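You operate a simulated robot arm through the tools that you are given. There is no shell and no other tool. Be economical: measure what you need, move in short steps, check, and stop when the job is done.

Carry out the task below with a simulated robot arm. There is one attempt and no reset: what you move stays moved.

JOB
Crimp the black hose stub with the die size printed on it.
Fine: load the press, set the die knob, shut the guard, switch on, hold the button till done; leave all as it stands.

The check looks at the end state, three seconds after you hand in, the way a careful person would. Anything else that was tipped, shoved, dropped, spilled or broken makes it a failure.

ROBOT AND FRAMES
A 7-joint arm with a two-finger parallel gripper, fixed in place. Base frame: the origin is at the foot of the arm, x ahead of it, y to its left, z up; the work surface is at about z = 0. Lengths are in m, angles in degrees, forces in N, time in s.
With the tool pointing down near the work surface it reaches from about 0.22 to 0.58 m from the base axis. Its first joint turns from -66.0 to 66.0 degrees. Payload 2.5 kg.
Tool frame: the origin (TCP) lies between the finger pads and is the grasp point; the fingertips stand 0.023 m ahead of it; z points along the fingers, y is the line along which they close. Largest opening 0.094 m; finger width 0.038, thickness 0.01; the body of the gripper, 0.054 by 0.096 m, starts 0.039 m behind the TCP.
Orientation is that of the tool frame in the base frame, as a unit quaternion [x, y, z, w]. With the fingers straight down and closing along the base's y, the tool's x points along the base's -x, its y along +y and its z along -z.

CONTROLS
- The arm moves only by the tool arm_command. Its argument "motion" is text: rows parted by semicolons, each of 7 numbers parted by spaces: the shift along the base's x, y, z in m, then the turn, a rotation vector about the base's x, y, z in degrees, then the finger opening in m, from 0 to 0.094. In form: tx ty tz wx wy wz gripper; .... A call has 1 to 8 rows; each row shifts and turns the commanded pose from where the row before left it. A row lasts 0.2 s, in which the tool goes at most 0.05 m and 8.6 degrees; a call with a longer step from one row to the next is refused whole, and so is a gripper value outside its range. A pose out of reach is approached as far as the arm can. The call stops where the force on the tool passes 70 N (or 10 N more than at its start, if that is more) or the arm is blocked; 0.2 s more then pass. The fingers move at their own pace (about 0.108 m/s each) and stop on an object; they squeeze with about 32 N. The grip force told is the motor's: it shows also when the fingers shut on nothing. Time passes only in rows, and 0.2 s behind the last, so rows that do not move let the fingers close. It gives the time, the measured TCP pose, the force on the tool (base axes), the opening and the grip force at its end, in the units of the frame above (readings bear some noise), with the torque about the TCP (base axes, N m) and any sound that the robot's microphone picked up.
- Cameras (640 x 400 px; columns grow to the right, rows downward): "scene" is fixed at [0.0983, -0.3961, 0.5449]; the picture's right is [0.95, -0.32, 0.00], its down [-0.18, -0.54, -0.82] and it looks along [0.26, 0.78, -0.57] (base axes); focal length 312 px, centre (320, 200). "wrist" rides on the gripper at [0.086, 0.016, -0.075] in the tool frame; the picture's right is [-0.18, 0.98, 0.00], its down [-0.58, -0.11, -0.81] and it looks along [-0.79, -0.15, 0.59] (tool axes); focal length 243 px, centre (320, 200). There is no depth. A picture from a camera that has moved, and an enlarged one, comes with that camera's place and axes in the base frame and with its lens.
- snapshot(camera): a new picture of that camera. No time passes.
- enlarge(camera, box): a new picture of the part [left, top, right, bottom] of that camera's present view, enlarged. No time passes.
- hand_in(): hands the job in; it is judged then, once.

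Go step by step. Nothing tells you positions but the pictures and the camera data: compare them with the known pose of the tool, close in by small moves and look again before you grip or let go. The budget is 120 turns and 84 pictures, counting those below and the enlarged ones. Unless the task says otherwise, let go and move clear before handing in, and close with one line.

The tools are called after "Call:" as name(argument=value, ...) on one line, values as JSON. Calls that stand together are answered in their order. arm_command: Moves the arm, as the interface text tells. Its arguments: {"type":"object","properties":{"motion":{"type":"string"}},"required":["motion"]} The other tools are called the same way: snapshot (camera) takes a picture; enlarge (camera, box) takes an enlarged picture of a part of a camera's view; hand_in () hands the job in.

At the start:

```text
time: 0.0
tcp_pos: [0.2253, 0.284, 0.3311]
orientation: [-0.001, 1.0, 0.0, 0.0]
force: [0.1, 0.2, 0.0]
torque: [0.03, -0.03, -0.01]
gripper_width: 0.0938
grasp_force: 0.0
```

scene: 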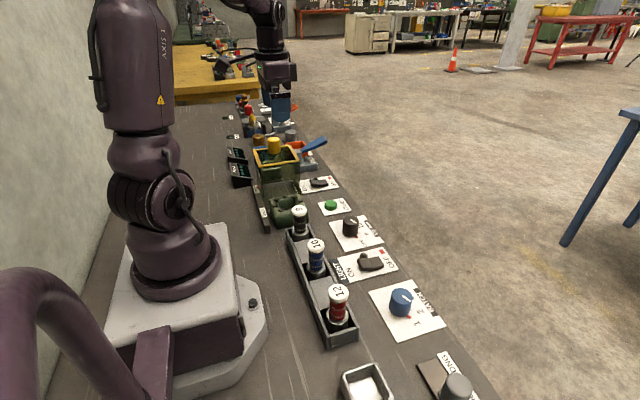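
wrist: 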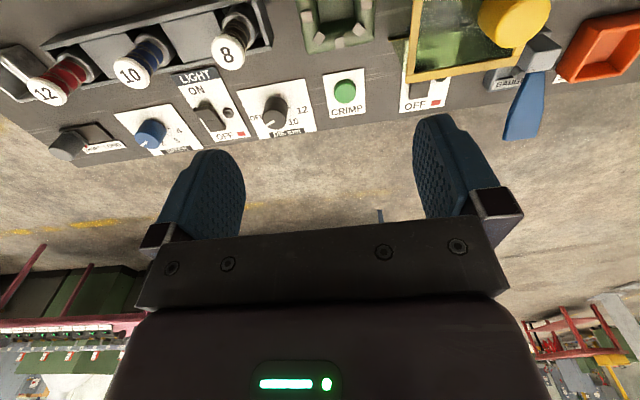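

I see a bench with a rack of hose stubs (8, 10, 12), knobs, a crimp button, and a press with a yellow guard. I'll look closer at each part.

Call:
enlarge(camera="scene", box=[220, 80, 380, 180])

Call:
enlarge(camera="scene", box=[240, 170, 400, 270])

Call:
enlarge(camera="wrist", box=[0, 0, 320, 200])

Call:
enlarge(camera="wrist", box=[320, 0, 640, 200])

```text
4.00 times, centred on (300, 130) of scene
camera zoom: at [0.0983, -0.3961, 0.5449], right [0.95, -0.32, 0.0], down [-0.18, -0.54, -0.82], along [0.26, 0.78, -0.57], focal length 1248 px, centre (400, 480)
```

zoom: 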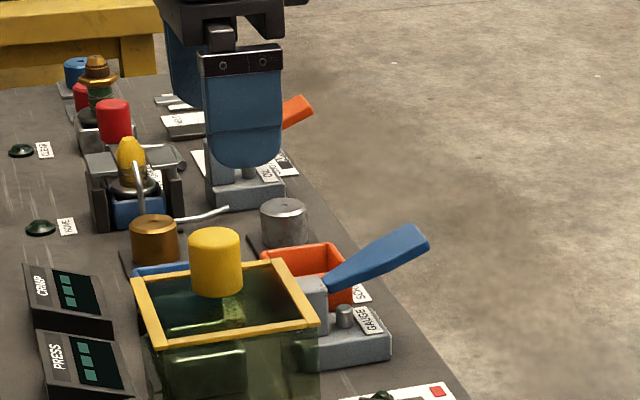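

```text
4.00 times, centred on (320, 220) of scene
camera zoom: at [0.0983, -0.3961, 0.5449], right [0.95, -0.32, 0.0], down [-0.18, -0.54, -0.82], along [0.26, 0.78, -0.57], focal length 1248 px, centre (320, 120)
```

zoom: 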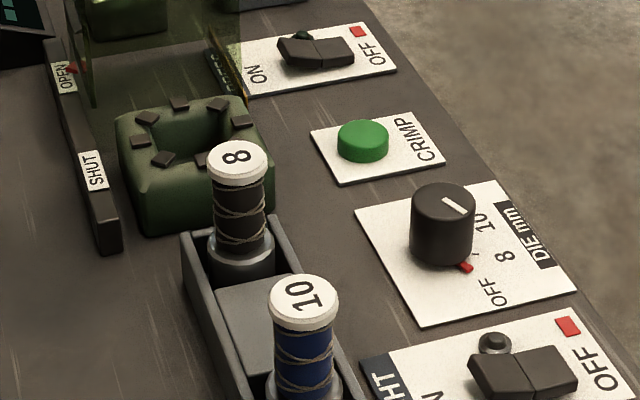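

```text
2.00 times, centred on (160, 100) of wrist
camera zoom: at [0.1381, 0.3, 0.4063], right [0.18, 0.98, 0.0], down [0.58, -0.11, 0.81], along [0.79, -0.15, -0.59], focal length 485 px, centre (640, 400)
```

zoom: 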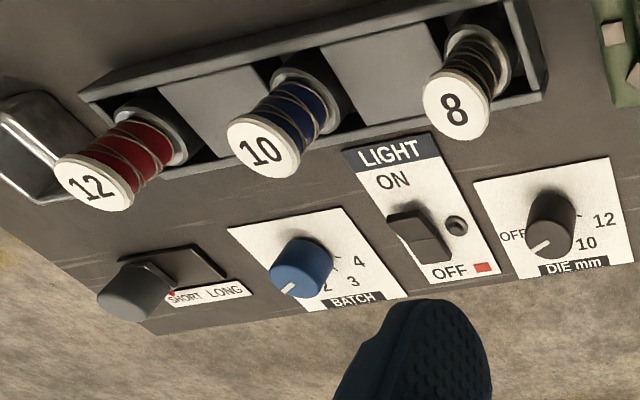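

```text
2.00 times, centred on (480, 100) of wrist
camera zoom: at [0.1381, 0.3, 0.4063], right [0.18, 0.98, 0.0], down [0.58, -0.11, 0.81], along [0.79, -0.15, -0.59], focal length 485 px, centre (0, 400)
```

zoom: 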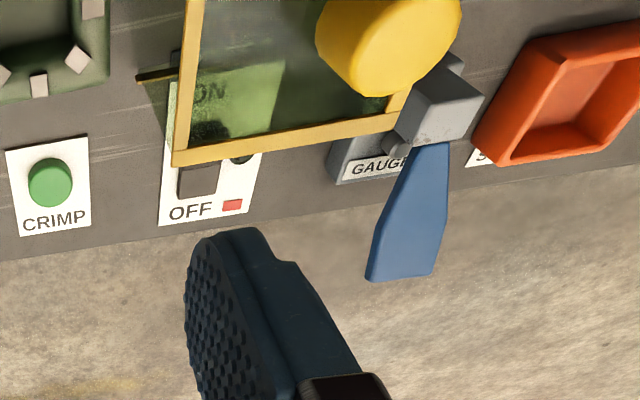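

The stub with black hose is marked 8 (cap top about (0.239, 0.176, 0.11)). The guard slides along y and stands at OPEN. I'll tilt the wrist camera downward to map the press.

Call:
arm_command(motion="0.02 -0.01 0.01 0 7.5 0 0.094; 0.02 -0.01 0.01 0 7.5 0 0.094; 0.02 -0.01 0.01 0 7.5 0 0.094; 0.02 -0.01 0.01 0 7.5 0 0.094")

Call:
snapshot(camera="wrist")

```text
time: 1.0
tcp_pos: [0.3041, 0.2436, 0.3713]
orientation: [0.0, 0.966, 0.001, -0.26]
force: [-0.3, -0.2, 0.5]
torque: [0.03, -0.01, -0.01]
gripper_width: 0.0937
grasp_force: 0.1
```

```text
77 pictures are left
camera wrist: at [0.2665, 0.2607, 0.4806], right [0.16, 0.98, -0.09], down [0.91, -0.11, 0.41], along [0.39, -0.15, -0.91], focal length 243 px, centre (320, 200)
```

wrist: 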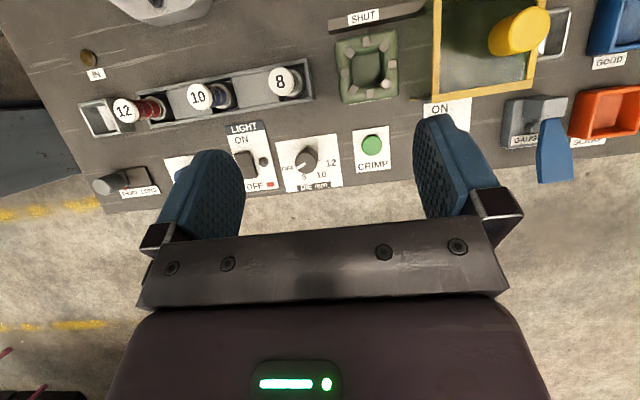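

The view is good now. I'll enlarge to measure the die, guard, knob and button.

Call:
enlarge(camera="wrist", box=[320, 0, 640, 200])

Call:
enlarge(camera="wrist", box=[220, 50, 420, 200])

Call:
enlarge(camera="scene", box=[230, 120, 350, 220])

```text
2.00 times, centred on (480, 100) of wrist
camera zoom: at [0.2665, 0.2607, 0.4806], right [0.16, 0.98, -0.09], down [0.91, -0.11, 0.41], along [0.39, -0.15, -0.91], focal length 485 px, centre (0, 400)
```

zoom: 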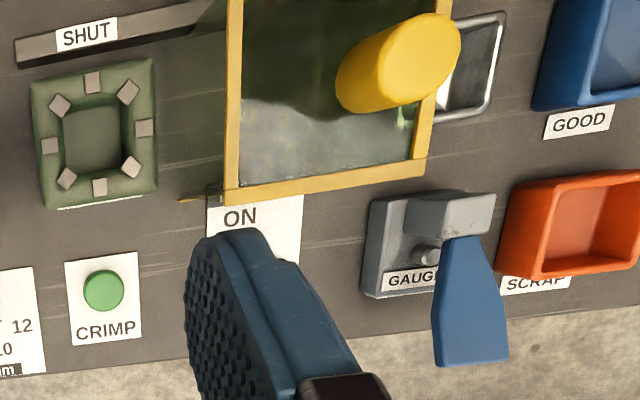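

```text
2.67 times, centred on (320, 125) of wrist
camera zoom: at [0.2665, 0.2607, 0.4806], right [0.16, 0.98, -0.09], down [0.91, -0.11, 0.41], along [0.39, -0.15, -0.91], focal length 647 px, centre (320, 400)
```

zoom: 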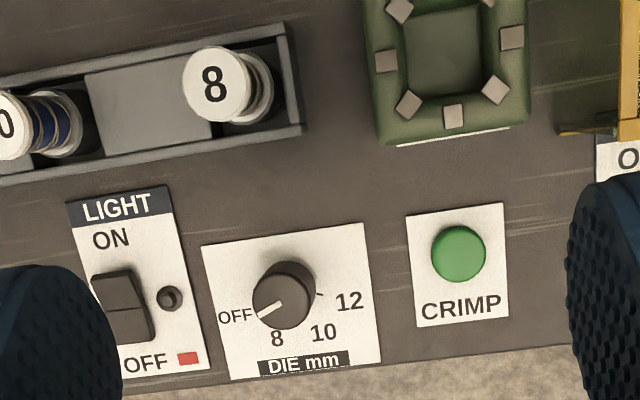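

```text
4.00 times, centred on (290, 170) of scene
camera zoom: at [0.0983, -0.3961, 0.5449], right [0.95, -0.32, 0.0], down [-0.18, -0.54, -0.82], along [0.26, 0.78, -0.57], focal length 1248 px, centre (440, 320)
```

zoom: 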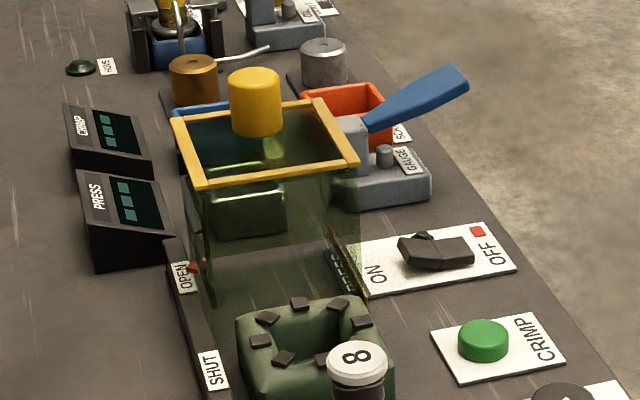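

Estimates: stub cap top (0.239, 0.1745, 0.110), die opening (0.237, 0.30, 0.048), guard knob (0.238, 0.445, 0.175), die knob (0.374, 0.178, 0.04) at OFF, crimp button (0.366, 0.30, 0.012). Next I straighten the tool and go above the black stub.

Call:
arm_command(motion="-0.015 -0.018 -0.035 0 -7.5 0 0.07; -0.016 -0.017 -0.035 0 -7.5 0 0.07; -0.017 -0.017 -0.035 0 -7.5 0 0.07; -0.017 -0.017 -0.035 0 -7.5 0 0.07; 0 0 0 0 0 0 0.07")

Call:
snapshot(camera="scene")

Call:
enlarge(camera="scene", box=[240, 140, 400, 240])

```text
time: 2.2
tcp_pos: [0.2377, 0.1732, 0.2297]
orientation: [-0.001, 1.0, 0.0, 0.001]
force: [-0.1, -0.2, 1.1]
torque: [0.02, 0.01, -0.03]
gripper_width: 0.07
grasp_force: 0.0
```

```text
73 pictures are left
```

scene: 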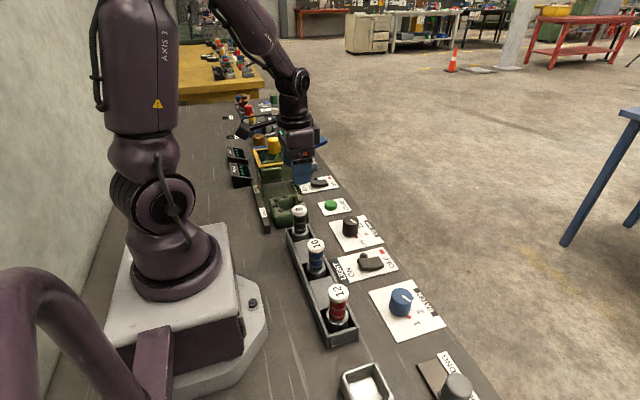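

```text
4.00 times, centred on (320, 190) of scene
camera zoom: at [0.0983, -0.3961, 0.5449], right [0.95, -0.32, 0.0], down [-0.18, -0.54, -0.82], along [0.26, 0.78, -0.57], focal length 1248 px, centre (320, 240)
```

zoom: 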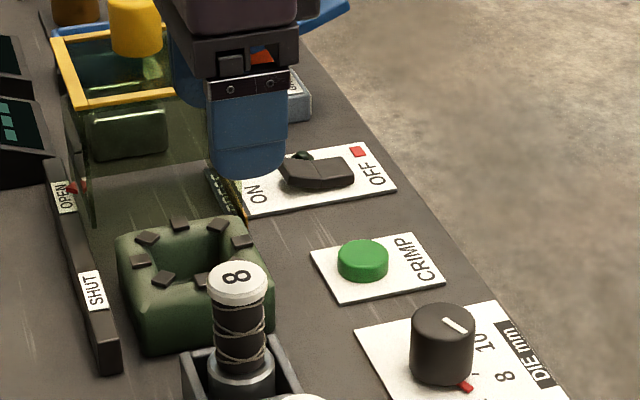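

Fingers are aligned above the 8 stub. I'll descend to the cap/hose level and look.

Call:
arm_command(motion="0.0005 0.0005 -0.035 0 0 0 0.07; 0.0005 0.0005 -0.035 0 0 0 0.07; 0 0 -0.035 0 0 0 0.07; 0 0 -0.028 0 0 0 0.07; 0 0 0 0 0 0 0.07")

Call:
enlarge(camera="scene", box=[240, 160, 400, 260])

Call:
snapshot(camera="wrist")

```text
time: 3.4
tcp_pos: [0.2392, 0.1755, 0.0963]
orientation: [0.001, 1.0, -0.001, 0.0]
force: [-0.1, 0.0, -0.7]
torque: [0.0, -0.01, 0.0]
gripper_width: 0.0697
grasp_force: 0.0
```

```text
4.00 times, centred on (320, 210) of scene
camera zoom: at [0.0983, -0.3961, 0.5449], right [0.95, -0.32, 0.0], down [-0.18, -0.54, -0.82], along [0.26, 0.78, -0.57], focal length 1248 px, centre (320, 160)
```

zoom: 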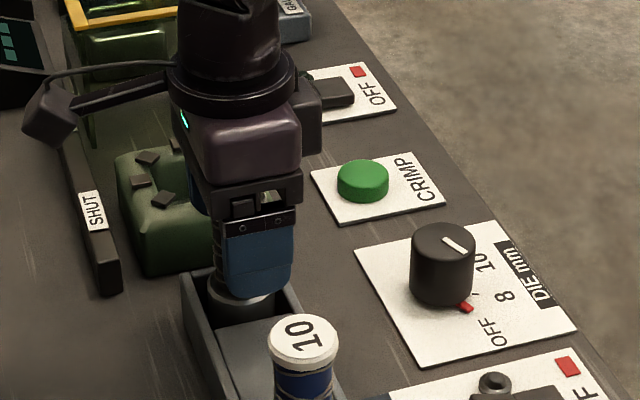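

```text
70 pictures are left
camera wrist: at [0.1535, 0.1923, 0.1724], right [0.18, 0.98, 0.0], down [0.58, -0.11, 0.81], along [0.79, -0.15, -0.59], focal length 243 px, centre (320, 200)
```

wrist: 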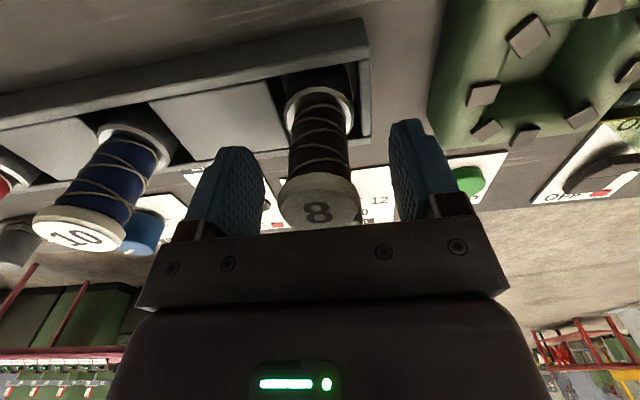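

The stub stands between the fingers, so I close on it.

Call:
arm_command(motion="0 0 0 0 0 0 0.02; 0 0 0 0 0 0 0.02; 0 0 0 0 0 0 0.02")

Call:
snapshot(camera="wrist")

```text
time: 4.2
tcp_pos: [0.2396, 0.1758, 0.0976]
orientation: [-0.001, 1.0, 0.001, 0.0]
force: [0.5, 0.2, 0.1]
torque: [-0.03, 0.01, -0.02]
gripper_width: 0.035
grasp_force: 31.5
```

```text
69 pictures are left
camera wrist: at [0.1534, 0.1923, 0.1727], right [0.18, 0.98, 0.0], down [0.58, -0.11, 0.81], along [0.79, -0.15, -0.59], focal length 243 px, centre (320, 200)
```

wrist: 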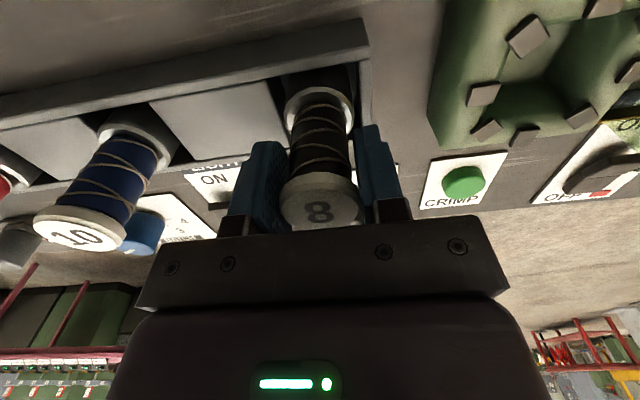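

Gripped at 0.035 m on the cap. Lifting straight up, then I'll look at the die and the stub's foot.

Call:
arm_command(motion="0 0 0.02 0 0 0 0.02; 0 0 0.03 0 0 0 0.02; 0 0 0.03 0 0 0 0.02; 0 0 0.03 0 0 0 0.02; 0 0 0 0 0 0 0.02")

Call:
enlarge(camera="scene", box=[240, 130, 400, 230])

Call:
snapshot(camera="wrist")

```text
time: 5.4
tcp_pos: [0.2404, 0.1762, 0.2069]
orientation: [0.0, 1.0, 0.001, 0.0]
force: [0.6, -0.1, -2.2]
torque: [-0.02, -0.02, -0.02]
gripper_width: 0.035
grasp_force: 32.0
```

```text
4.00 times, centred on (320, 180) of scene
camera zoom: at [0.0983, -0.3961, 0.5449], right [0.95, -0.32, 0.0], down [-0.18, -0.54, -0.82], along [0.26, 0.78, -0.57], focal length 1248 px, centre (320, 280)
```

zoom: 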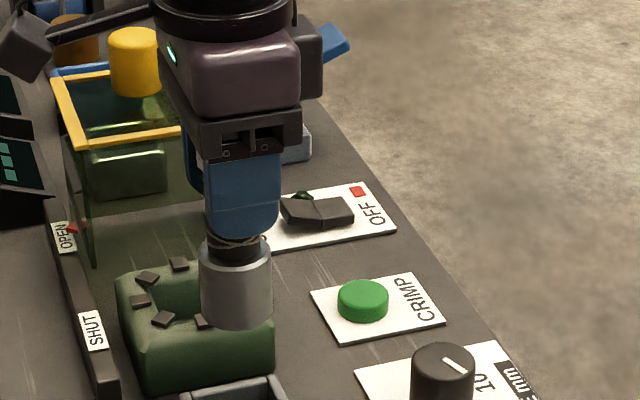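

```text
67 pictures are left
camera wrist: at [0.1538, 0.1922, 0.2833], right [0.18, 0.98, 0.0], down [0.58, -0.11, 0.81], along [0.79, -0.15, -0.59], focal length 243 px, centre (320, 200)
```

wrist: 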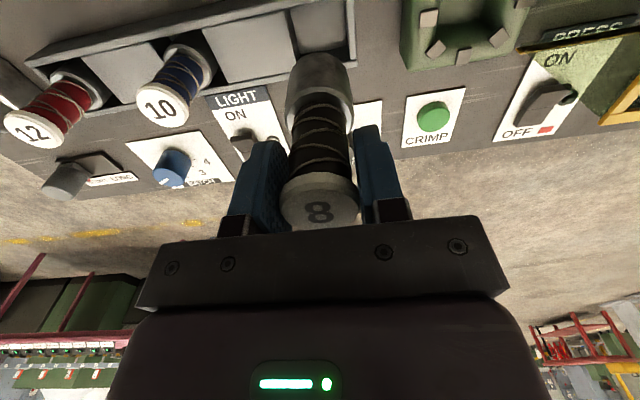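

The stub came out cleanly; its foot is about 0.096 m below the TCP, and the far switch is labelled PRESS. Moving over the die.

Call:
arm_command(motion="-0.001 0.031 0 0 0 0 0.02; -0.001 0.031 0 0 0 0 0.02; -0.001 0.031 0 0 0 0 0.02; 0 0.031 0 0 0 0 0.02; 0 0 0 0 0 0 0.02")

Call:
enlarge(camera="scene", box=[220, 120, 380, 220])

Call:
snapshot(camera="wrist")

```text
time: 6.6
tcp_pos: [0.237, 0.2994, 0.2061]
orientation: [0.001, 1.0, 0.0, 0.0]
force: [0.9, 0.5, -2.8]
torque: [-0.01, 0.0, 0.05]
gripper_width: 0.0349
grasp_force: 32.2
```

```text
4.00 times, centred on (300, 170) of scene
camera zoom: at [0.0983, -0.3961, 0.5449], right [0.95, -0.32, 0.0], down [-0.18, -0.54, -0.82], along [0.26, 0.78, -0.57], focal length 1248 px, centre (400, 320)
```

zoom: 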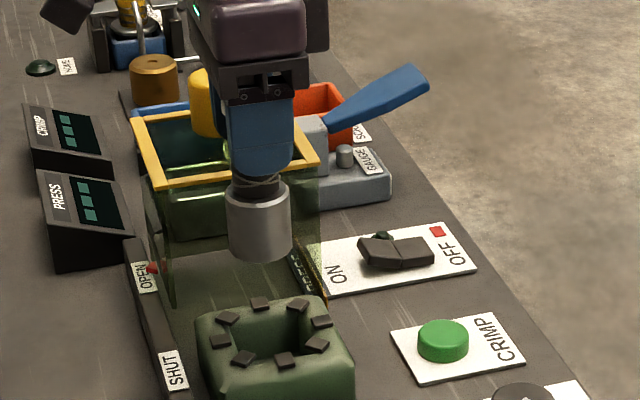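

```text
65 pictures are left
camera wrist: at [0.1501, 0.3165, 0.2827], right [0.18, 0.98, 0.0], down [0.58, -0.11, 0.81], along [0.79, -0.15, -0.59], focal length 243 px, centre (320, 200)
```

wrist: 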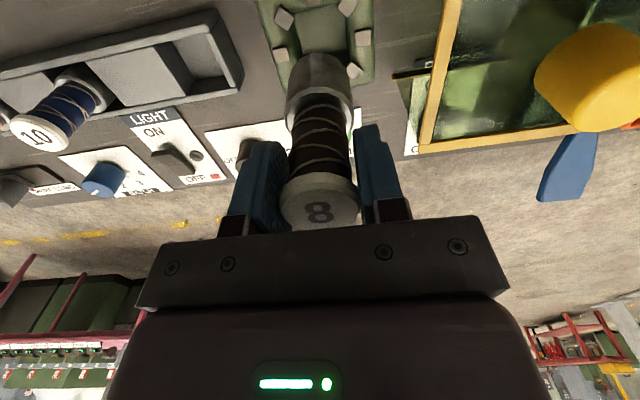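

The stub is above the die within ~1 mm. I lower it to just above the opening and check.

Call:
arm_command(motion="0 0.001 -0.025 0 0 0 0.02; 0 0 -0.025 0 0 0 0.02; 0 0 0 0 0 0 0.02")

Call:
enlarge(camera="scene", box=[250, 160, 330, 210])

Call:
enlarge(camera="wrist", box=[220, 0, 420, 130])

```text
time: 7.4
tcp_pos: [0.2382, 0.3004, 0.1559]
orientation: [0.0, 1.0, 0.001, 0.0]
force: [0.6, 0.3, -2.3]
torque: [-0.01, 0.02, -0.01]
gripper_width: 0.035
grasp_force: 31.9
```

```text
8.00 times, centred on (290, 185) of scene
camera zoom: at [0.0983, -0.3961, 0.5449], right [0.95, -0.32, 0.0], down [-0.18, -0.54, -0.82], along [0.26, 0.78, -0.57], focal length 2496 px, centre (560, 320)
```

zoom: 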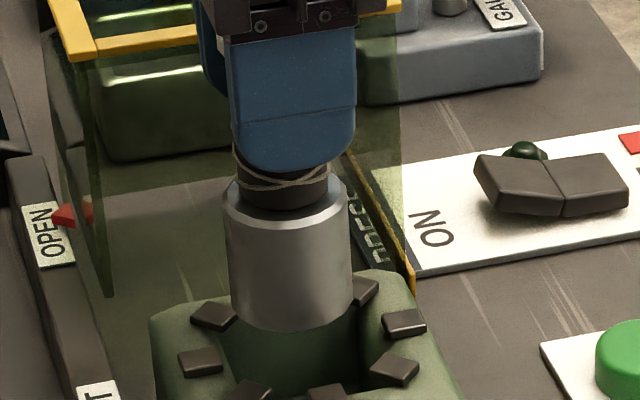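

```text
3.08 times, centred on (320, 65) of wrist
camera zoom: at [0.1506, 0.3176, 0.2324], right [0.18, 0.98, 0.0], down [0.58, -0.11, 0.81], along [0.79, -0.15, -0.59], focal length 746 px, centre (320, 615)
```

zoom: 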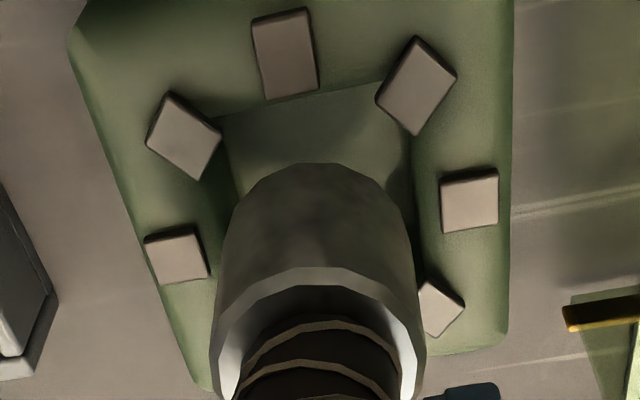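

Alignment looks good. Lowering slowly into the die, watching force.

Call:
arm_command(motion="-0.0005 0 -0.01 0 0 0 0.02; 0 0 -0.01 0 0 0 0.02; 0 0 -0.01 0 0 0 0.02; 0 0 0 0 0 0 0.02")

Call:
enlarge(camera="scene", box=[250, 160, 330, 210])

```text
time: 8.4
tcp_pos: [0.2367, 0.3003, 0.1267]
orientation: [0.0, 1.0, 0.0, 0.001]
force: [0.0, 0.0, -2.7]
torque: [0.02, -0.01, -0.01]
gripper_width: 0.0351
grasp_force: 32.1
```

```text
8.00 times, centred on (290, 185) of scene
camera zoom: at [0.0983, -0.3961, 0.5449], right [0.95, -0.32, 0.0], down [-0.18, -0.54, -0.82], along [0.26, 0.78, -0.57], focal length 2496 px, centre (560, 320)
```

zoom: 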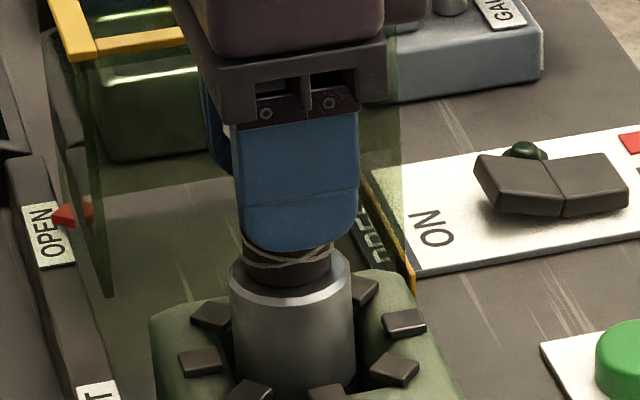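

It is entering the die freely. Continuing down.

Call:
arm_command(motion="0 0 -0.007 0 0 0 0.02; 0 0 -0.006 0 0 0 0.02; 0 0 -0.004 0 0 0 0.02; 0 0 0 0 0 0 0.02")

```text
time: 9.4
tcp_pos: [0.2365, 0.3005, 0.1106]
orientation: [0.0, 1.0, -0.001, 0.001]
force: [-0.2, -0.3, -2.3]
torque: [0.02, 0.02, 0.0]
gripper_width: 0.0352
grasp_force: 32.0
```

Call:
arm_command(motion="0 0 -0.003 0 0 0 0.02; 0 0 -0.003 0 0 0 0.02; 0 0 -0.002 0 0 0 0.02; 0 0 0 0 0 0 0.02")

Call:
enlarge(camera="scene", box=[250, 160, 330, 210])

```text
time: 10.4
tcp_pos: [0.2369, 0.3, 0.1023]
orientation: [0.0, 1.0, 0.001, -0.001]
force: [-0.5, 0.5, -2.7]
torque: [0.0, 0.01, -0.01]
gripper_width: 0.0352
grasp_force: 31.4
```

```text
8.00 times, centred on (290, 185) of scene
camera zoom: at [0.0983, -0.3961, 0.5449], right [0.95, -0.32, 0.0], down [-0.18, -0.54, -0.82], along [0.26, 0.78, -0.57], focal length 2496 px, centre (560, 320)
```

zoom: 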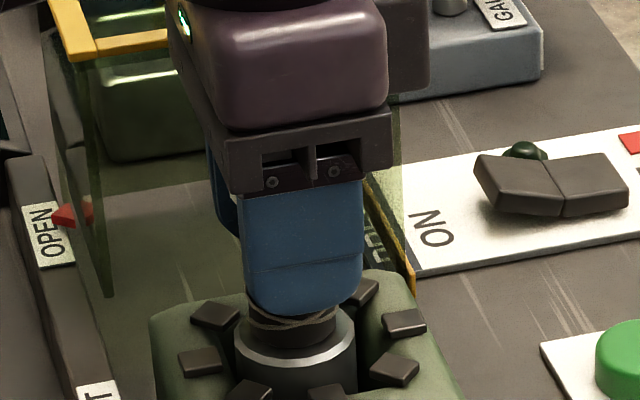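

No contact yet; easing down further.

Call:
arm_command(motion="0 0 -0.002 0 0 0 0.02; 0 0 -0.002 0 0 0 0.02; 0 0 -0.002 0 0 0 0.02; 0 0 0 0 0 0 0.02")

```text
time: 11.4
tcp_pos: [0.2375, 0.2989, 0.097]
orientation: [0.0, 1.0, 0.001, -0.001]
force: [-1.5, -3.0, 6.3]
torque: [-0.09, 0.14, 0.02]
gripper_width: 0.0353
grasp_force: 31.6
```

It touched the floor of the die at about the same depth as in the rack. I open the fingers modestly and look.

Call:
arm_command(motion="0 0 0 0 0 0 0.06; 0 0 0 0 0 0 0.06; 0 0 0 0 0 0 0.06")

Call:
snapshot(camera="wrist")

Call:
enlarge(camera="scene", box=[250, 160, 330, 210])

```text
time: 12.2
tcp_pos: [0.2371, 0.2998, 0.0969]
orientation: [0.0, 1.0, 0.0, 0.0]
force: [-0.4, -0.5, -0.1]
torque: [0.02, -0.03, -0.02]
gripper_width: 0.0601
grasp_force: 0.2
```

```text
60 pictures are left
camera wrist: at [0.1507, 0.3167, 0.1724], right [0.18, 0.98, 0.0], down [0.58, -0.11, 0.81], along [0.79, -0.15, -0.59], focal length 243 px, centre (320, 200)
```

wrist: 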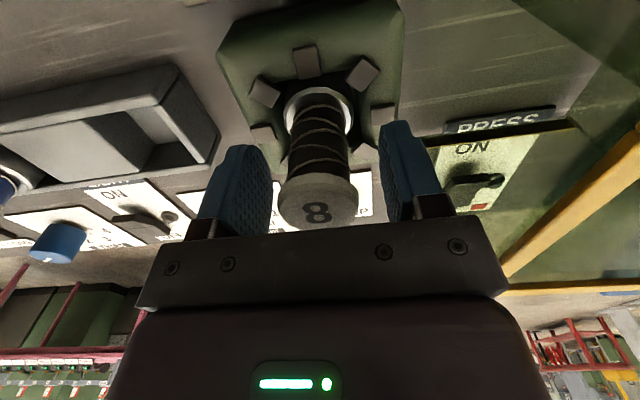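

```text
8.00 times, centred on (290, 185) of scene
camera zoom: at [0.0983, -0.3961, 0.5449], right [0.95, -0.32, 0.0], down [-0.18, -0.54, -0.82], along [0.26, 0.78, -0.57], focal length 2496 px, centre (560, 320)
```

zoom: 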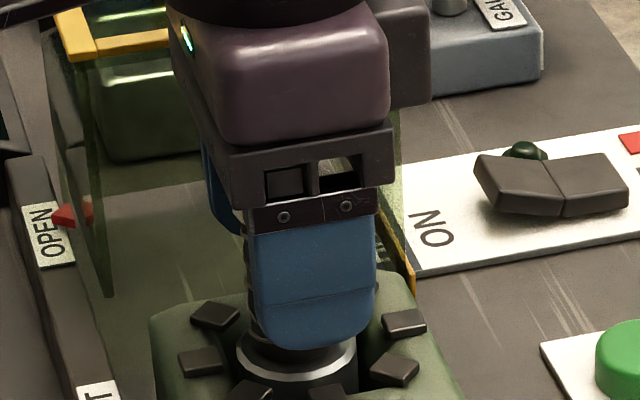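

The stub stands upright in the die. I rise and go over the die knob.

Call:
arm_command(motion="0 0 0.04 0 0 0 0.06; 0 0 0.045 0 0 0 0.06; 0.01 -0.01 0.03 0 0 0 0.07; 0.034 -0.03 0 0 0 0 0.08; 0.034 -0.03 0 0 0 0 0.08; 0.03 -0.03 -0.02 0 0 0 0.08; 0.029 -0.022 -0.03 0 0 0 0.08; 0 0 -0.03 0 0 0 0.08")

Call:
snapshot(camera="wrist")

Call:
enlarge(camera="scene", box=[260, 160, 420, 260])

```text
time: 14.0
tcp_pos: [0.3746, 0.1792, 0.1315]
orientation: [0.001, 1.0, 0.0, 0.0]
force: [-0.7, 0.9, 0.9]
torque: [0.01, -0.02, 0.01]
gripper_width: 0.0799
grasp_force: 0.0
```

```text
58 pictures are left
camera wrist: at [0.2875, 0.1947, 0.207], right [0.18, 0.98, 0.0], down [0.58, -0.11, 0.81], along [0.79, -0.15, -0.59], focal length 243 px, centre (320, 200)
```

wrist: 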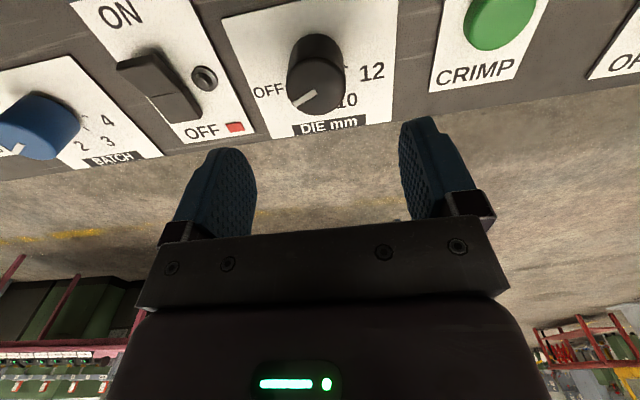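

```text
4.00 times, centred on (340, 210) of scene
camera zoom: at [0.0983, -0.3961, 0.5449], right [0.95, -0.32, 0.0], down [-0.18, -0.54, -0.82], along [0.26, 0.78, -0.57], focal length 1248 px, centre (240, 160)
```

zoom: 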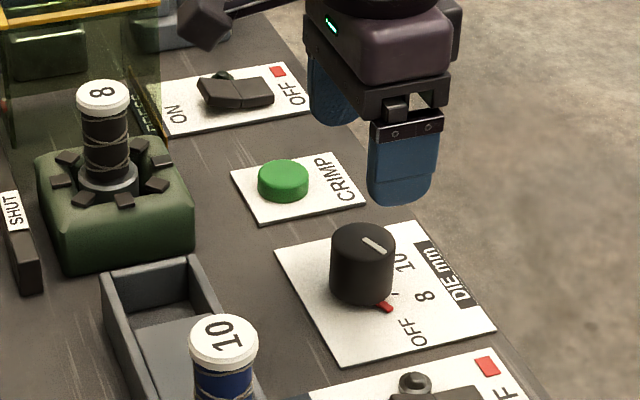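

TCP is over the knob within 2–3 mm. I descend around it.

Call:
arm_command(motion="0 -0.002 -0.03 0 0 0 0.08; 0 0 -0.03 0 0 0 0.08; 0 0 -0.025 0 0 0 0.08; 0 0 -0.012 0 0 0 0.08; 0 0 0 0 0 0 0.08")

Call:
snapshot(camera="wrist")

Call:
enlarge(camera="scene", box=[280, 180, 440, 280])

```text
time: 15.2
tcp_pos: [0.3732, 0.176, 0.0342]
orientation: [0.001, 1.0, 0.001, 0.0]
force: [-0.2, 0.1, -0.1]
torque: [0.01, -0.01, -0.04]
gripper_width: 0.0799
grasp_force: 0.1
```

```text
56 pictures are left
camera wrist: at [0.2871, 0.1929, 0.11], right [0.18, 0.98, 0.0], down [0.58, -0.11, 0.81], along [0.79, -0.15, -0.59], focal length 243 px, centre (320, 200)
```

wrist: 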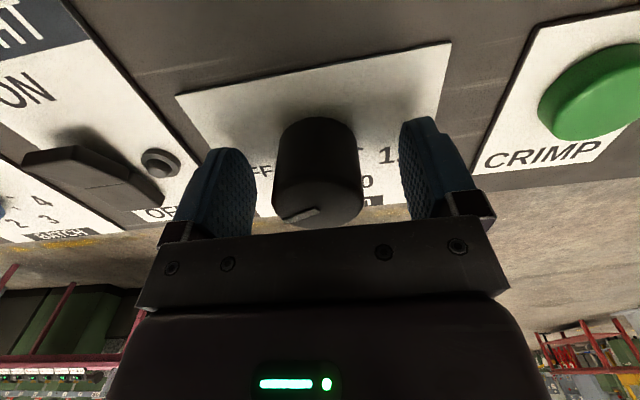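

```text
4.00 times, centred on (360, 230) of scene
camera zoom: at [0.0983, -0.3961, 0.5449], right [0.95, -0.32, 0.0], down [-0.18, -0.54, -0.82], along [0.26, 0.78, -0.57], focal length 1248 px, centre (160, 80)
```

zoom: 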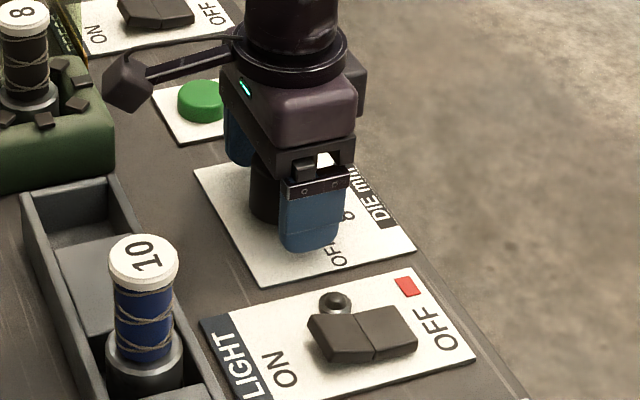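

The knob sits between the fingers. I close on it.

Call:
arm_command(motion="0 0 0 0 0 0 0.025; 0 0 0 0 0 0 0.025; 0 0 0 0 0 0 0.025")

```text
time: 16.0
tcp_pos: [0.3732, 0.1755, 0.0334]
orientation: [0.001, 1.0, -0.001, 0.001]
force: [-0.1, -9.4, -0.7]
torque: [0.86, 0.04, 0.08]
gripper_width: 0.0415
grasp_force: 45.2
```

Gripped, with slight side load; I nudge 1.5 mm in −y to relieve it and start turning from OFF toward 8 (+z).

Call:
arm_command(motion="0 -0.0015 0 0 0 0 0.025; 0 0 0 0 0 7.5 0.025; 0 0 0 0 0 7.5 0.025; 0 0 0 0 0 7.5 0.025; 0 0 0 0 0 0 0.025")

Call:
snapshot(camera="wrist")

```text
time: 17.2
tcp_pos: [0.375, 0.1755, 0.0339]
orientation: [-0.197, 0.981, 0.0, 0.0]
force: [-2.5, -1.9, -10.5]
torque: [-0.07, -1.14, -0.02]
gripper_width: 0.0415
grasp_force: 44.5
```

```text
54 pictures are left
camera wrist: at [0.2876, 0.1568, 0.1101], right [-0.21, 0.98, 0.0], down [0.58, 0.12, 0.81], along [0.79, 0.17, -0.59], focal length 243 px, centre (320, 200)
```

wrist: 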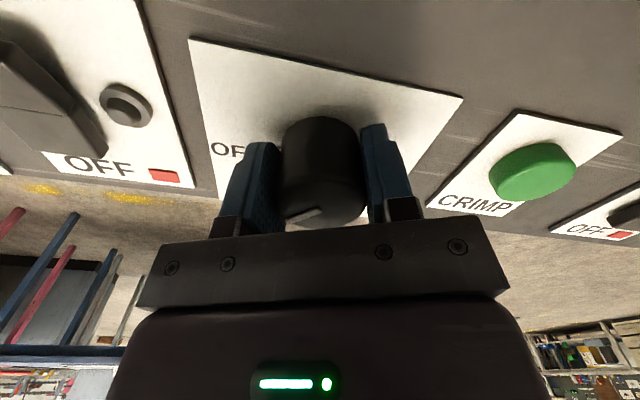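

The knob turns along with the gripper. Another 22.5°.

Call:
arm_command(motion="0 0 0 0 0 7.5 0.025; 0 0 0 0 0 7.5 0.025; 0 0 0 0 0 7.5 0.025; 0 0 0 0 0 0 0.025")

Call:
snapshot(camera="wrist")

```text
time: 18.2
tcp_pos: [0.375, 0.1745, 0.0348]
orientation: [-0.383, 0.924, 0.0, -0.001]
force: [-1.8, -5.5, -9.9]
torque: [-0.08, -0.8, 0.02]
gripper_width: 0.0415
grasp_force: 45.0
```

```text
53 pictures are left
camera wrist: at [0.3015, 0.125, 0.1102], right [-0.57, 0.82, 0.0], down [0.49, 0.34, 0.81], along [0.66, 0.46, -0.59], focal length 243 px, centre (320, 200)
```

wrist: 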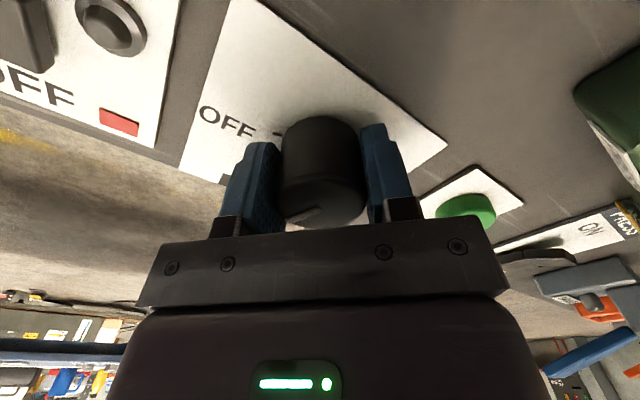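

Turned 45° in all. I release, rise with the tool kept turned, then check where the pointer stands.

Call:
arm_command(motion="0 0 0 0 0 0 0.08; 0 0 0 0 0 0 0.08; 0 0 0 0 0 0 0.08; 0 0 0.04 0 0 0 0.08; 0 0 0.04 0 0 -7.5 0.08; 0 0 0.04 0 0 -7.5 0.08; -0.02 0 0.02 0 0 -7.5 0.08; -0.02 0 0.02 0 0 -7.5 0.08")

Call:
snapshot(camera="wrist")

Call:
enlarge(camera="scene", box=[310, 200, 390, 250])

```text
time: 20.0
tcp_pos: [0.3339, 0.1737, 0.1933]
orientation: [-0.129, 0.992, 0.0, 0.0]
force: [-0.7, -0.1, -0.3]
torque: [0.0, 0.0, 0.0]
gripper_width: 0.0803
grasp_force: 0.0
```

```text
52 pictures are left
camera wrist: at [0.2466, 0.1677, 0.269], right [-0.07, 1.0, 0.0], down [0.59, 0.04, 0.81], along [0.8, 0.06, -0.59], focal length 243 px, centre (320, 200)
```

wrist: 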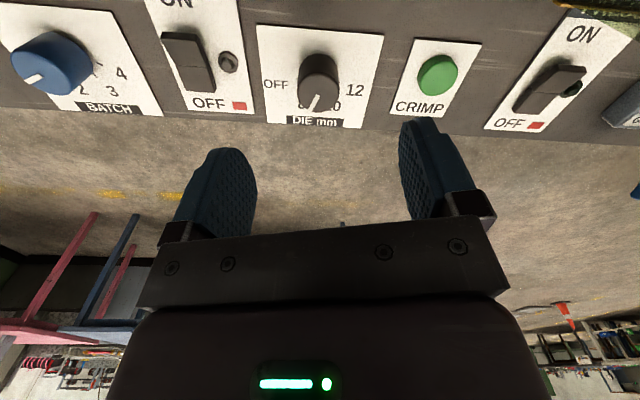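

```text
8.00 times, centred on (350, 225) of scene
camera zoom: at [0.0983, -0.3961, 0.5449], right [0.95, -0.32, 0.0], down [-0.18, -0.54, -0.82], along [0.26, 0.78, -0.57], focal length 2496 px, centre (80, 0)
```

zoom: 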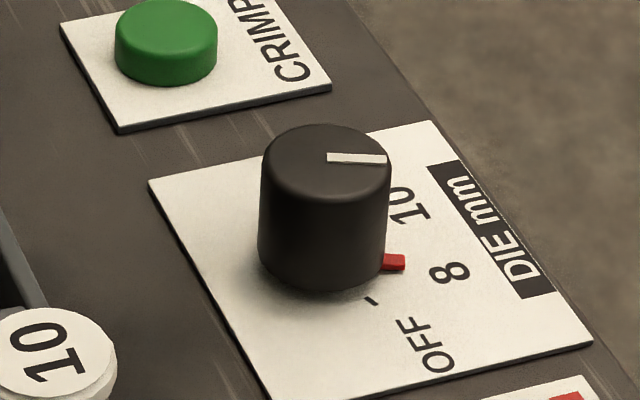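

The red pointer aims squarely at 8. Next is the guard: move above its yellow knob at about (0.238, 0.445).

Call:
arm_command(motion="-0.01 0.03 0.03 0 0 -7.5 0.08; -0.015 0.035 0.022 0 0 -7.5 0.08; -0.015 0.042 0 0 0 0 0.08; -0.015 0.042 0 0 0 0 0.08; -0.015 0.042 0 0 0 0 0.08; -0.015 0.042 0 0 0 0 0.08; -0.011 0.038 0 0 0 0 0.08; 0 0 0 0 0 0 0.08")

Call:
snapshot(camera="wrist")

Call:
enlarge(camera="scene", box=[220, 100, 380, 200])

```text
time: 21.8
tcp_pos: [0.2388, 0.4457, 0.2458]
orientation: [0.001, 1.0, 0.0, 0.0]
force: [0.4, 0.5, -0.6]
torque: [-0.03, 0.01, -0.03]
gripper_width: 0.0796
grasp_force: 0.1
```

```text
50 pictures are left
camera wrist: at [0.1516, 0.4626, 0.3222], right [0.18, 0.98, 0.0], down [0.58, -0.11, 0.81], along [0.79, -0.15, -0.59], focal length 243 px, centre (320, 200)
```

wrist: 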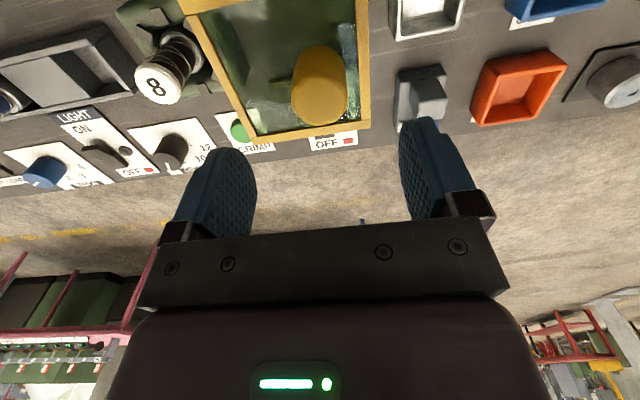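

```text
4.00 times, centred on (300, 150) of scene
camera zoom: at [0.0983, -0.3961, 0.5449], right [0.95, -0.32, 0.0], down [-0.18, -0.54, -0.82], along [0.26, 0.78, -0.57], focal length 1248 px, centre (400, 400)
```

zoom: 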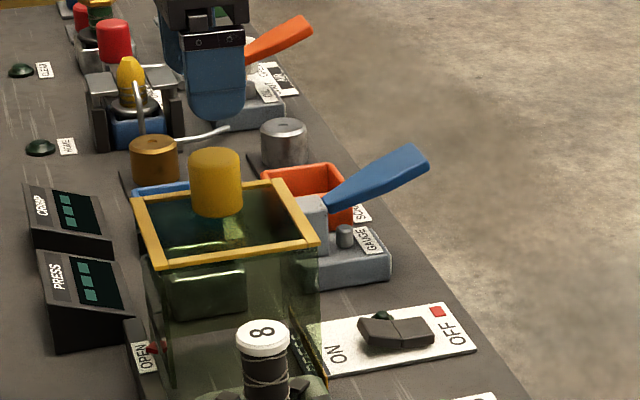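

The tool is right above the yellow knob (top about z=0.175). I descend so the tips stay just above the guard's roof.

Call:
arm_command(motion="0 0 -0.03 0 0 0 0.08; 0 0 -0.03 0 0 0 0.08; 0 0 -0.02 0 0 0 0.08; 0 0 0 0 0 0 0.08")

Call:
snapshot(camera="wrist")

Call:
enlarge(camera="scene", box=[220, 100, 340, 180])

```text
time: 22.8
tcp_pos: [0.2391, 0.4451, 0.167]
orientation: [0.0, 1.0, 0.0, 0.0]
force: [0.3, -0.5, 0.6]
torque: [0.01, 0.04, -0.01]
gripper_width: 0.0802
grasp_force: 0.1
```

```text
48 pictures are left
camera wrist: at [0.1517, 0.462, 0.2427], right [0.18, 0.98, 0.0], down [0.58, -0.11, 0.81], along [0.79, -0.15, -0.59], focal length 243 px, centre (320, 200)
```

wrist: 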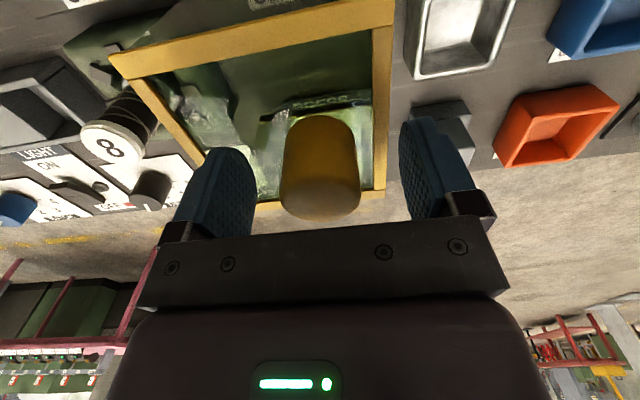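

```text
5.00 times, centred on (280, 140) of scene
camera zoom: at [0.0983, -0.3961, 0.5449], right [0.95, -0.32, 0.0], down [-0.18, -0.54, -0.82], along [0.26, 0.78, -0.57], focal length 1560 px, centre (520, 500)
```

zoom: 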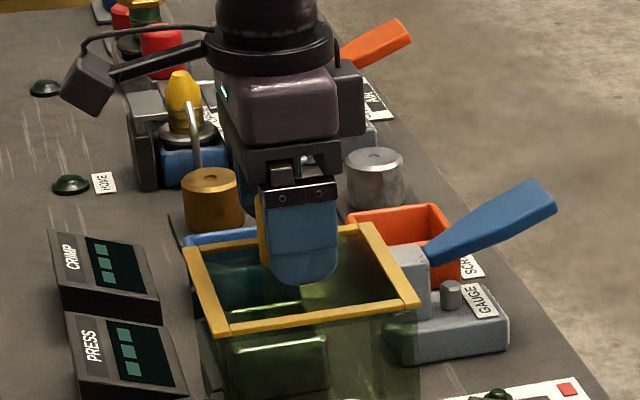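

The knob is between the fingers; I close on it.

Call:
arm_command(motion="0 0 0 0 0 0 0.025; 0 0 0 0 0 0 0.025; 0 0 0 0 0 0 0.025")

Call:
enlarge(camera="scene", box=[230, 140, 350, 215])

```text
time: 23.6
tcp_pos: [0.2387, 0.4447, 0.166]
orientation: [0.0, 1.0, 0.001, -0.001]
force: [-1.8, -4.8, -0.3]
torque: [0.64, -0.28, 0.05]
gripper_width: 0.0379
grasp_force: 45.2
```

```text
5.33 times, centred on (290, 178) of scene
camera zoom: at [0.0983, -0.3961, 0.5449], right [0.95, -0.32, 0.0], down [-0.18, -0.54, -0.82], along [0.26, 0.78, -0.57], focal length 1664 px, centre (480, 320)
```

zoom: 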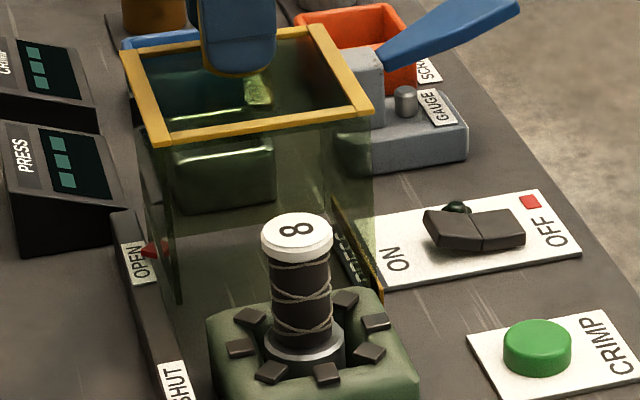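

Gripped. I slide the guard 3 cm toward SHUT and watch the force.

Call:
arm_command(motion="0 -0.01 0 0 0 0 0.025; 0 -0.01 0 0 0 0 0.025; 0 -0.01 0 0 0 0 0.025; 0 0 0 0 0 0 0.025")

Call:
enlarge(camera="scene", box=[230, 140, 350, 215])

```text
time: 24.6
tcp_pos: [0.2389, 0.4147, 0.1666]
orientation: [0.0, 1.0, 0.001, 0.0]
force: [3.2, 0.3, 2.2]
torque: [-0.63, 0.93, 0.17]
gripper_width: 0.0377
grasp_force: 45.0
```

```text
5.33 times, centred on (290, 178) of scene
camera zoom: at [0.0983, -0.3961, 0.5449], right [0.95, -0.32, 0.0], down [-0.18, -0.54, -0.82], along [0.26, 0.78, -0.57], focal length 1664 px, centre (480, 320)
```

zoom: 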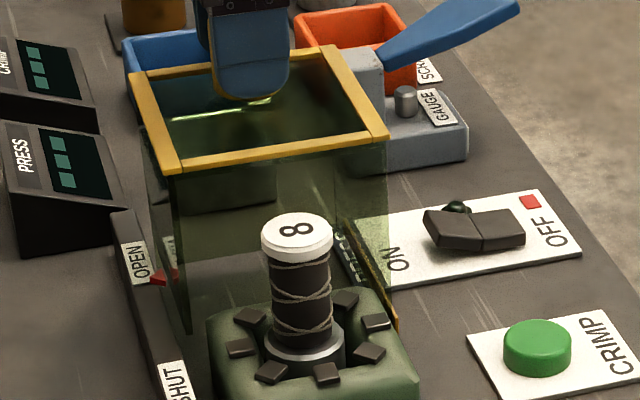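

The guard slides freely with low force and the stub is untouched. Continuing.

Call:
arm_command(motion="0 -0.01 0 0 0 0 0.025; 0 -0.01 0 0 0 0 0.025; 0 -0.01 0 0 0 0 0.025; 0 0 0 0 0 0 0.025")

Call:
enlarge(camera="scene", box=[230, 140, 350, 215])

```text
time: 25.6
tcp_pos: [0.2381, 0.3855, 0.1682]
orientation: [0.0, 1.0, 0.0, 0.0]
force: [0.1, -0.3, 2.7]
torque: [-0.49, -0.66, -0.33]
gripper_width: 0.0378
grasp_force: 44.6
```

```text
5.33 times, centred on (290, 178) of scene
camera zoom: at [0.0983, -0.3961, 0.5449], right [0.95, -0.32, 0.0], down [-0.18, -0.54, -0.82], along [0.26, 0.78, -0.57], focal length 1664 px, centre (480, 320)
```

zoom: 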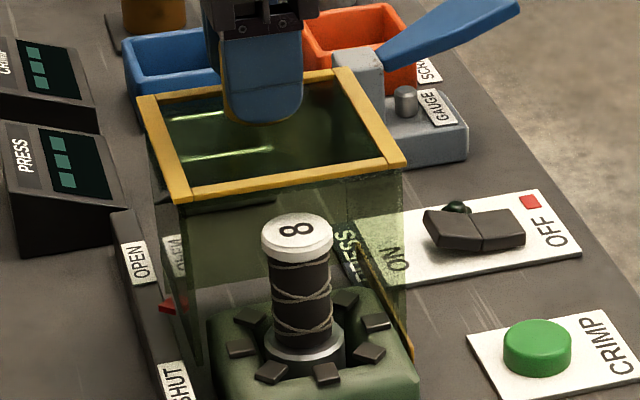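

Front edge has already passed the stub's back without contact, so the front is open. I continue toward SHUT.

Call:
arm_command(motion="0 -0.012 0 0 0 0 0.025; 0 -0.012 0 0 0 0 0.025; 0 -0.012 0 0 0 0 0.025; 0 -0.012 0 0 0 0 0.025; 0 -0.01 0 0 0 0 0.025; 0 0 0 0 0 0 0.025")

Call:
enlarge(camera="scene", box=[230, 150, 350, 225])

```text
time: 27.0
tcp_pos: [0.2385, 0.327, 0.1672]
orientation: [-0.001, 1.0, 0.0, -0.001]
force: [-6.5, -0.4, 2.5]
torque: [0.59, -0.24, 0.44]
gripper_width: 0.0377
grasp_force: 44.7
```

```text
5.33 times, centred on (290, 188) of scene
camera zoom: at [0.0983, -0.3961, 0.5449], right [0.95, -0.32, 0.0], down [-0.18, -0.54, -0.82], along [0.26, 0.78, -0.57], focal length 1664 px, centre (480, 267)
```

zoom: 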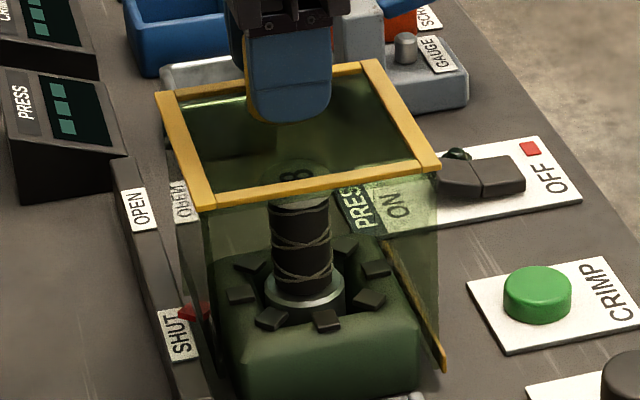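

The red pointer is at the upper edge of SHUT; I push slowly on to its stop.

Call:
arm_command(motion="0 -0.005 0 0 0 0 0.025; 0 -0.005 0 0 0 0 0.025; 0 -0.003 0 0 0 0 0.025; 0 0 0 0 0 0 0.025")

Call:
enlarge(camera="scene", box=[230, 150, 350, 225])

```text
time: 28.0
tcp_pos: [0.2388, 0.32, 0.1659]
orientation: [-0.002, 1.0, 0.007, 0.004]
force: [9.4, 54.3, -32.4]
torque: [-1.2, 0.51, -0.17]
gripper_width: 0.0381
grasp_force: 45.2
```

```text
5.33 times, centred on (290, 188) of scene
camera zoom: at [0.0984, -0.3959, 0.545], right [0.95, -0.32, 0.0], down [-0.18, -0.54, -0.82], along [0.26, 0.78, -0.57], focal length 1664 px, centre (480, 267)
```

zoom: 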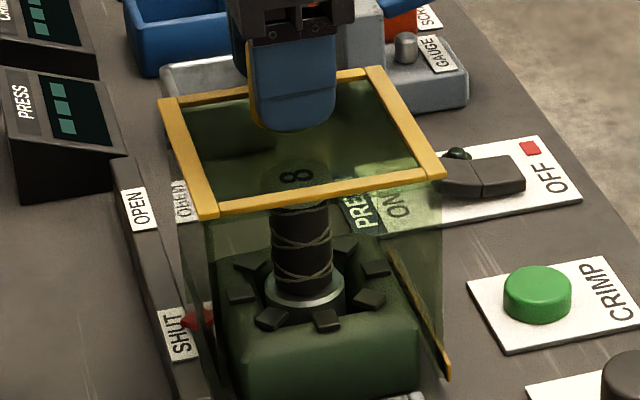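

The guard hit its end stop with the pointer on SHUT. I ease the command back to relieve the load, then open the fingers.

Call:
arm_command(motion="0 0.005 0 0 0 0 0.025; 0 0 0 0 0 0 0.06; 0 0 0 0 0 0 0.07; 0 0 0 0 0 0 0.07")

Call:
enlarge(camera="scene", box=[230, 150, 350, 225])

```text
time: 29.0
tcp_pos: [0.2385, 0.3196, 0.1662]
orientation: [-0.001, 1.0, 0.0, 0.001]
force: [0.1, -0.1, 0.4]
torque: [0.03, 0.0, -0.03]
gripper_width: 0.0701
grasp_force: 0.1
```

```text
5.33 times, centred on (290, 188) of scene
camera zoom: at [0.0983, -0.3961, 0.5449], right [0.95, -0.32, 0.0], down [-0.18, -0.54, -0.82], along [0.26, 0.78, -0.57], focal length 1664 px, centre (480, 267)
```

zoom: 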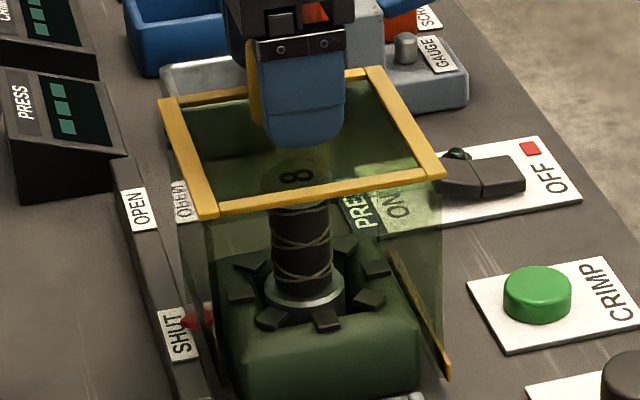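

Guard is shut and free of the gripper. I rise and move near the PRESS switch to look at it.

Call:
arm_command(motion="0 0 0.035 0 0 0 0.07; 0 0 0.03 0 0 0 0.05; 0.02 0.03 0 0 0 0 0.02; 0.03 0.03 0 0 0 0 0; 0.03 0.03 0 0 0 0 0; 0 0.01 -0.03 0 0 0 0")

Call:
snapshot(camera="wrist")

Call:
enlarge(camera="scene", box=[300, 165, 364, 205])

```text
time: 30.4
tcp_pos: [0.3192, 0.4219, 0.2017]
orientation: [-0.001, 1.0, 0.0, 0.0]
force: [0.1, 0.6, 0.7]
torque: [0.02, -0.01, 0.01]
gripper_width: 0.0
grasp_force: 32.3
```

```text
40 pictures are left
camera wrist: at [0.2323, 0.4375, 0.2768], right [0.18, 0.98, 0.0], down [0.58, -0.11, 0.81], along [0.79, -0.15, -0.59], focal length 243 px, centre (320, 200)
```

wrist: 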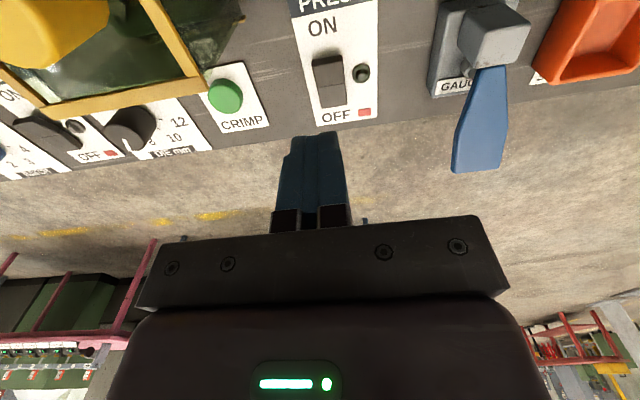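

```text
10.00 times, centred on (332, 185) of scene
camera zoom: at [0.0983, -0.3961, 0.5449], right [0.95, -0.32, 0.0], down [-0.18, -0.54, -0.82], along [0.26, 0.78, -0.57], focal length 3120 px, centre (200, 350)
```

zoom: 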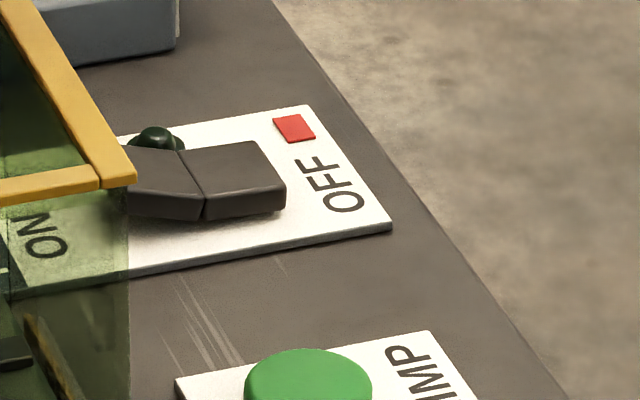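

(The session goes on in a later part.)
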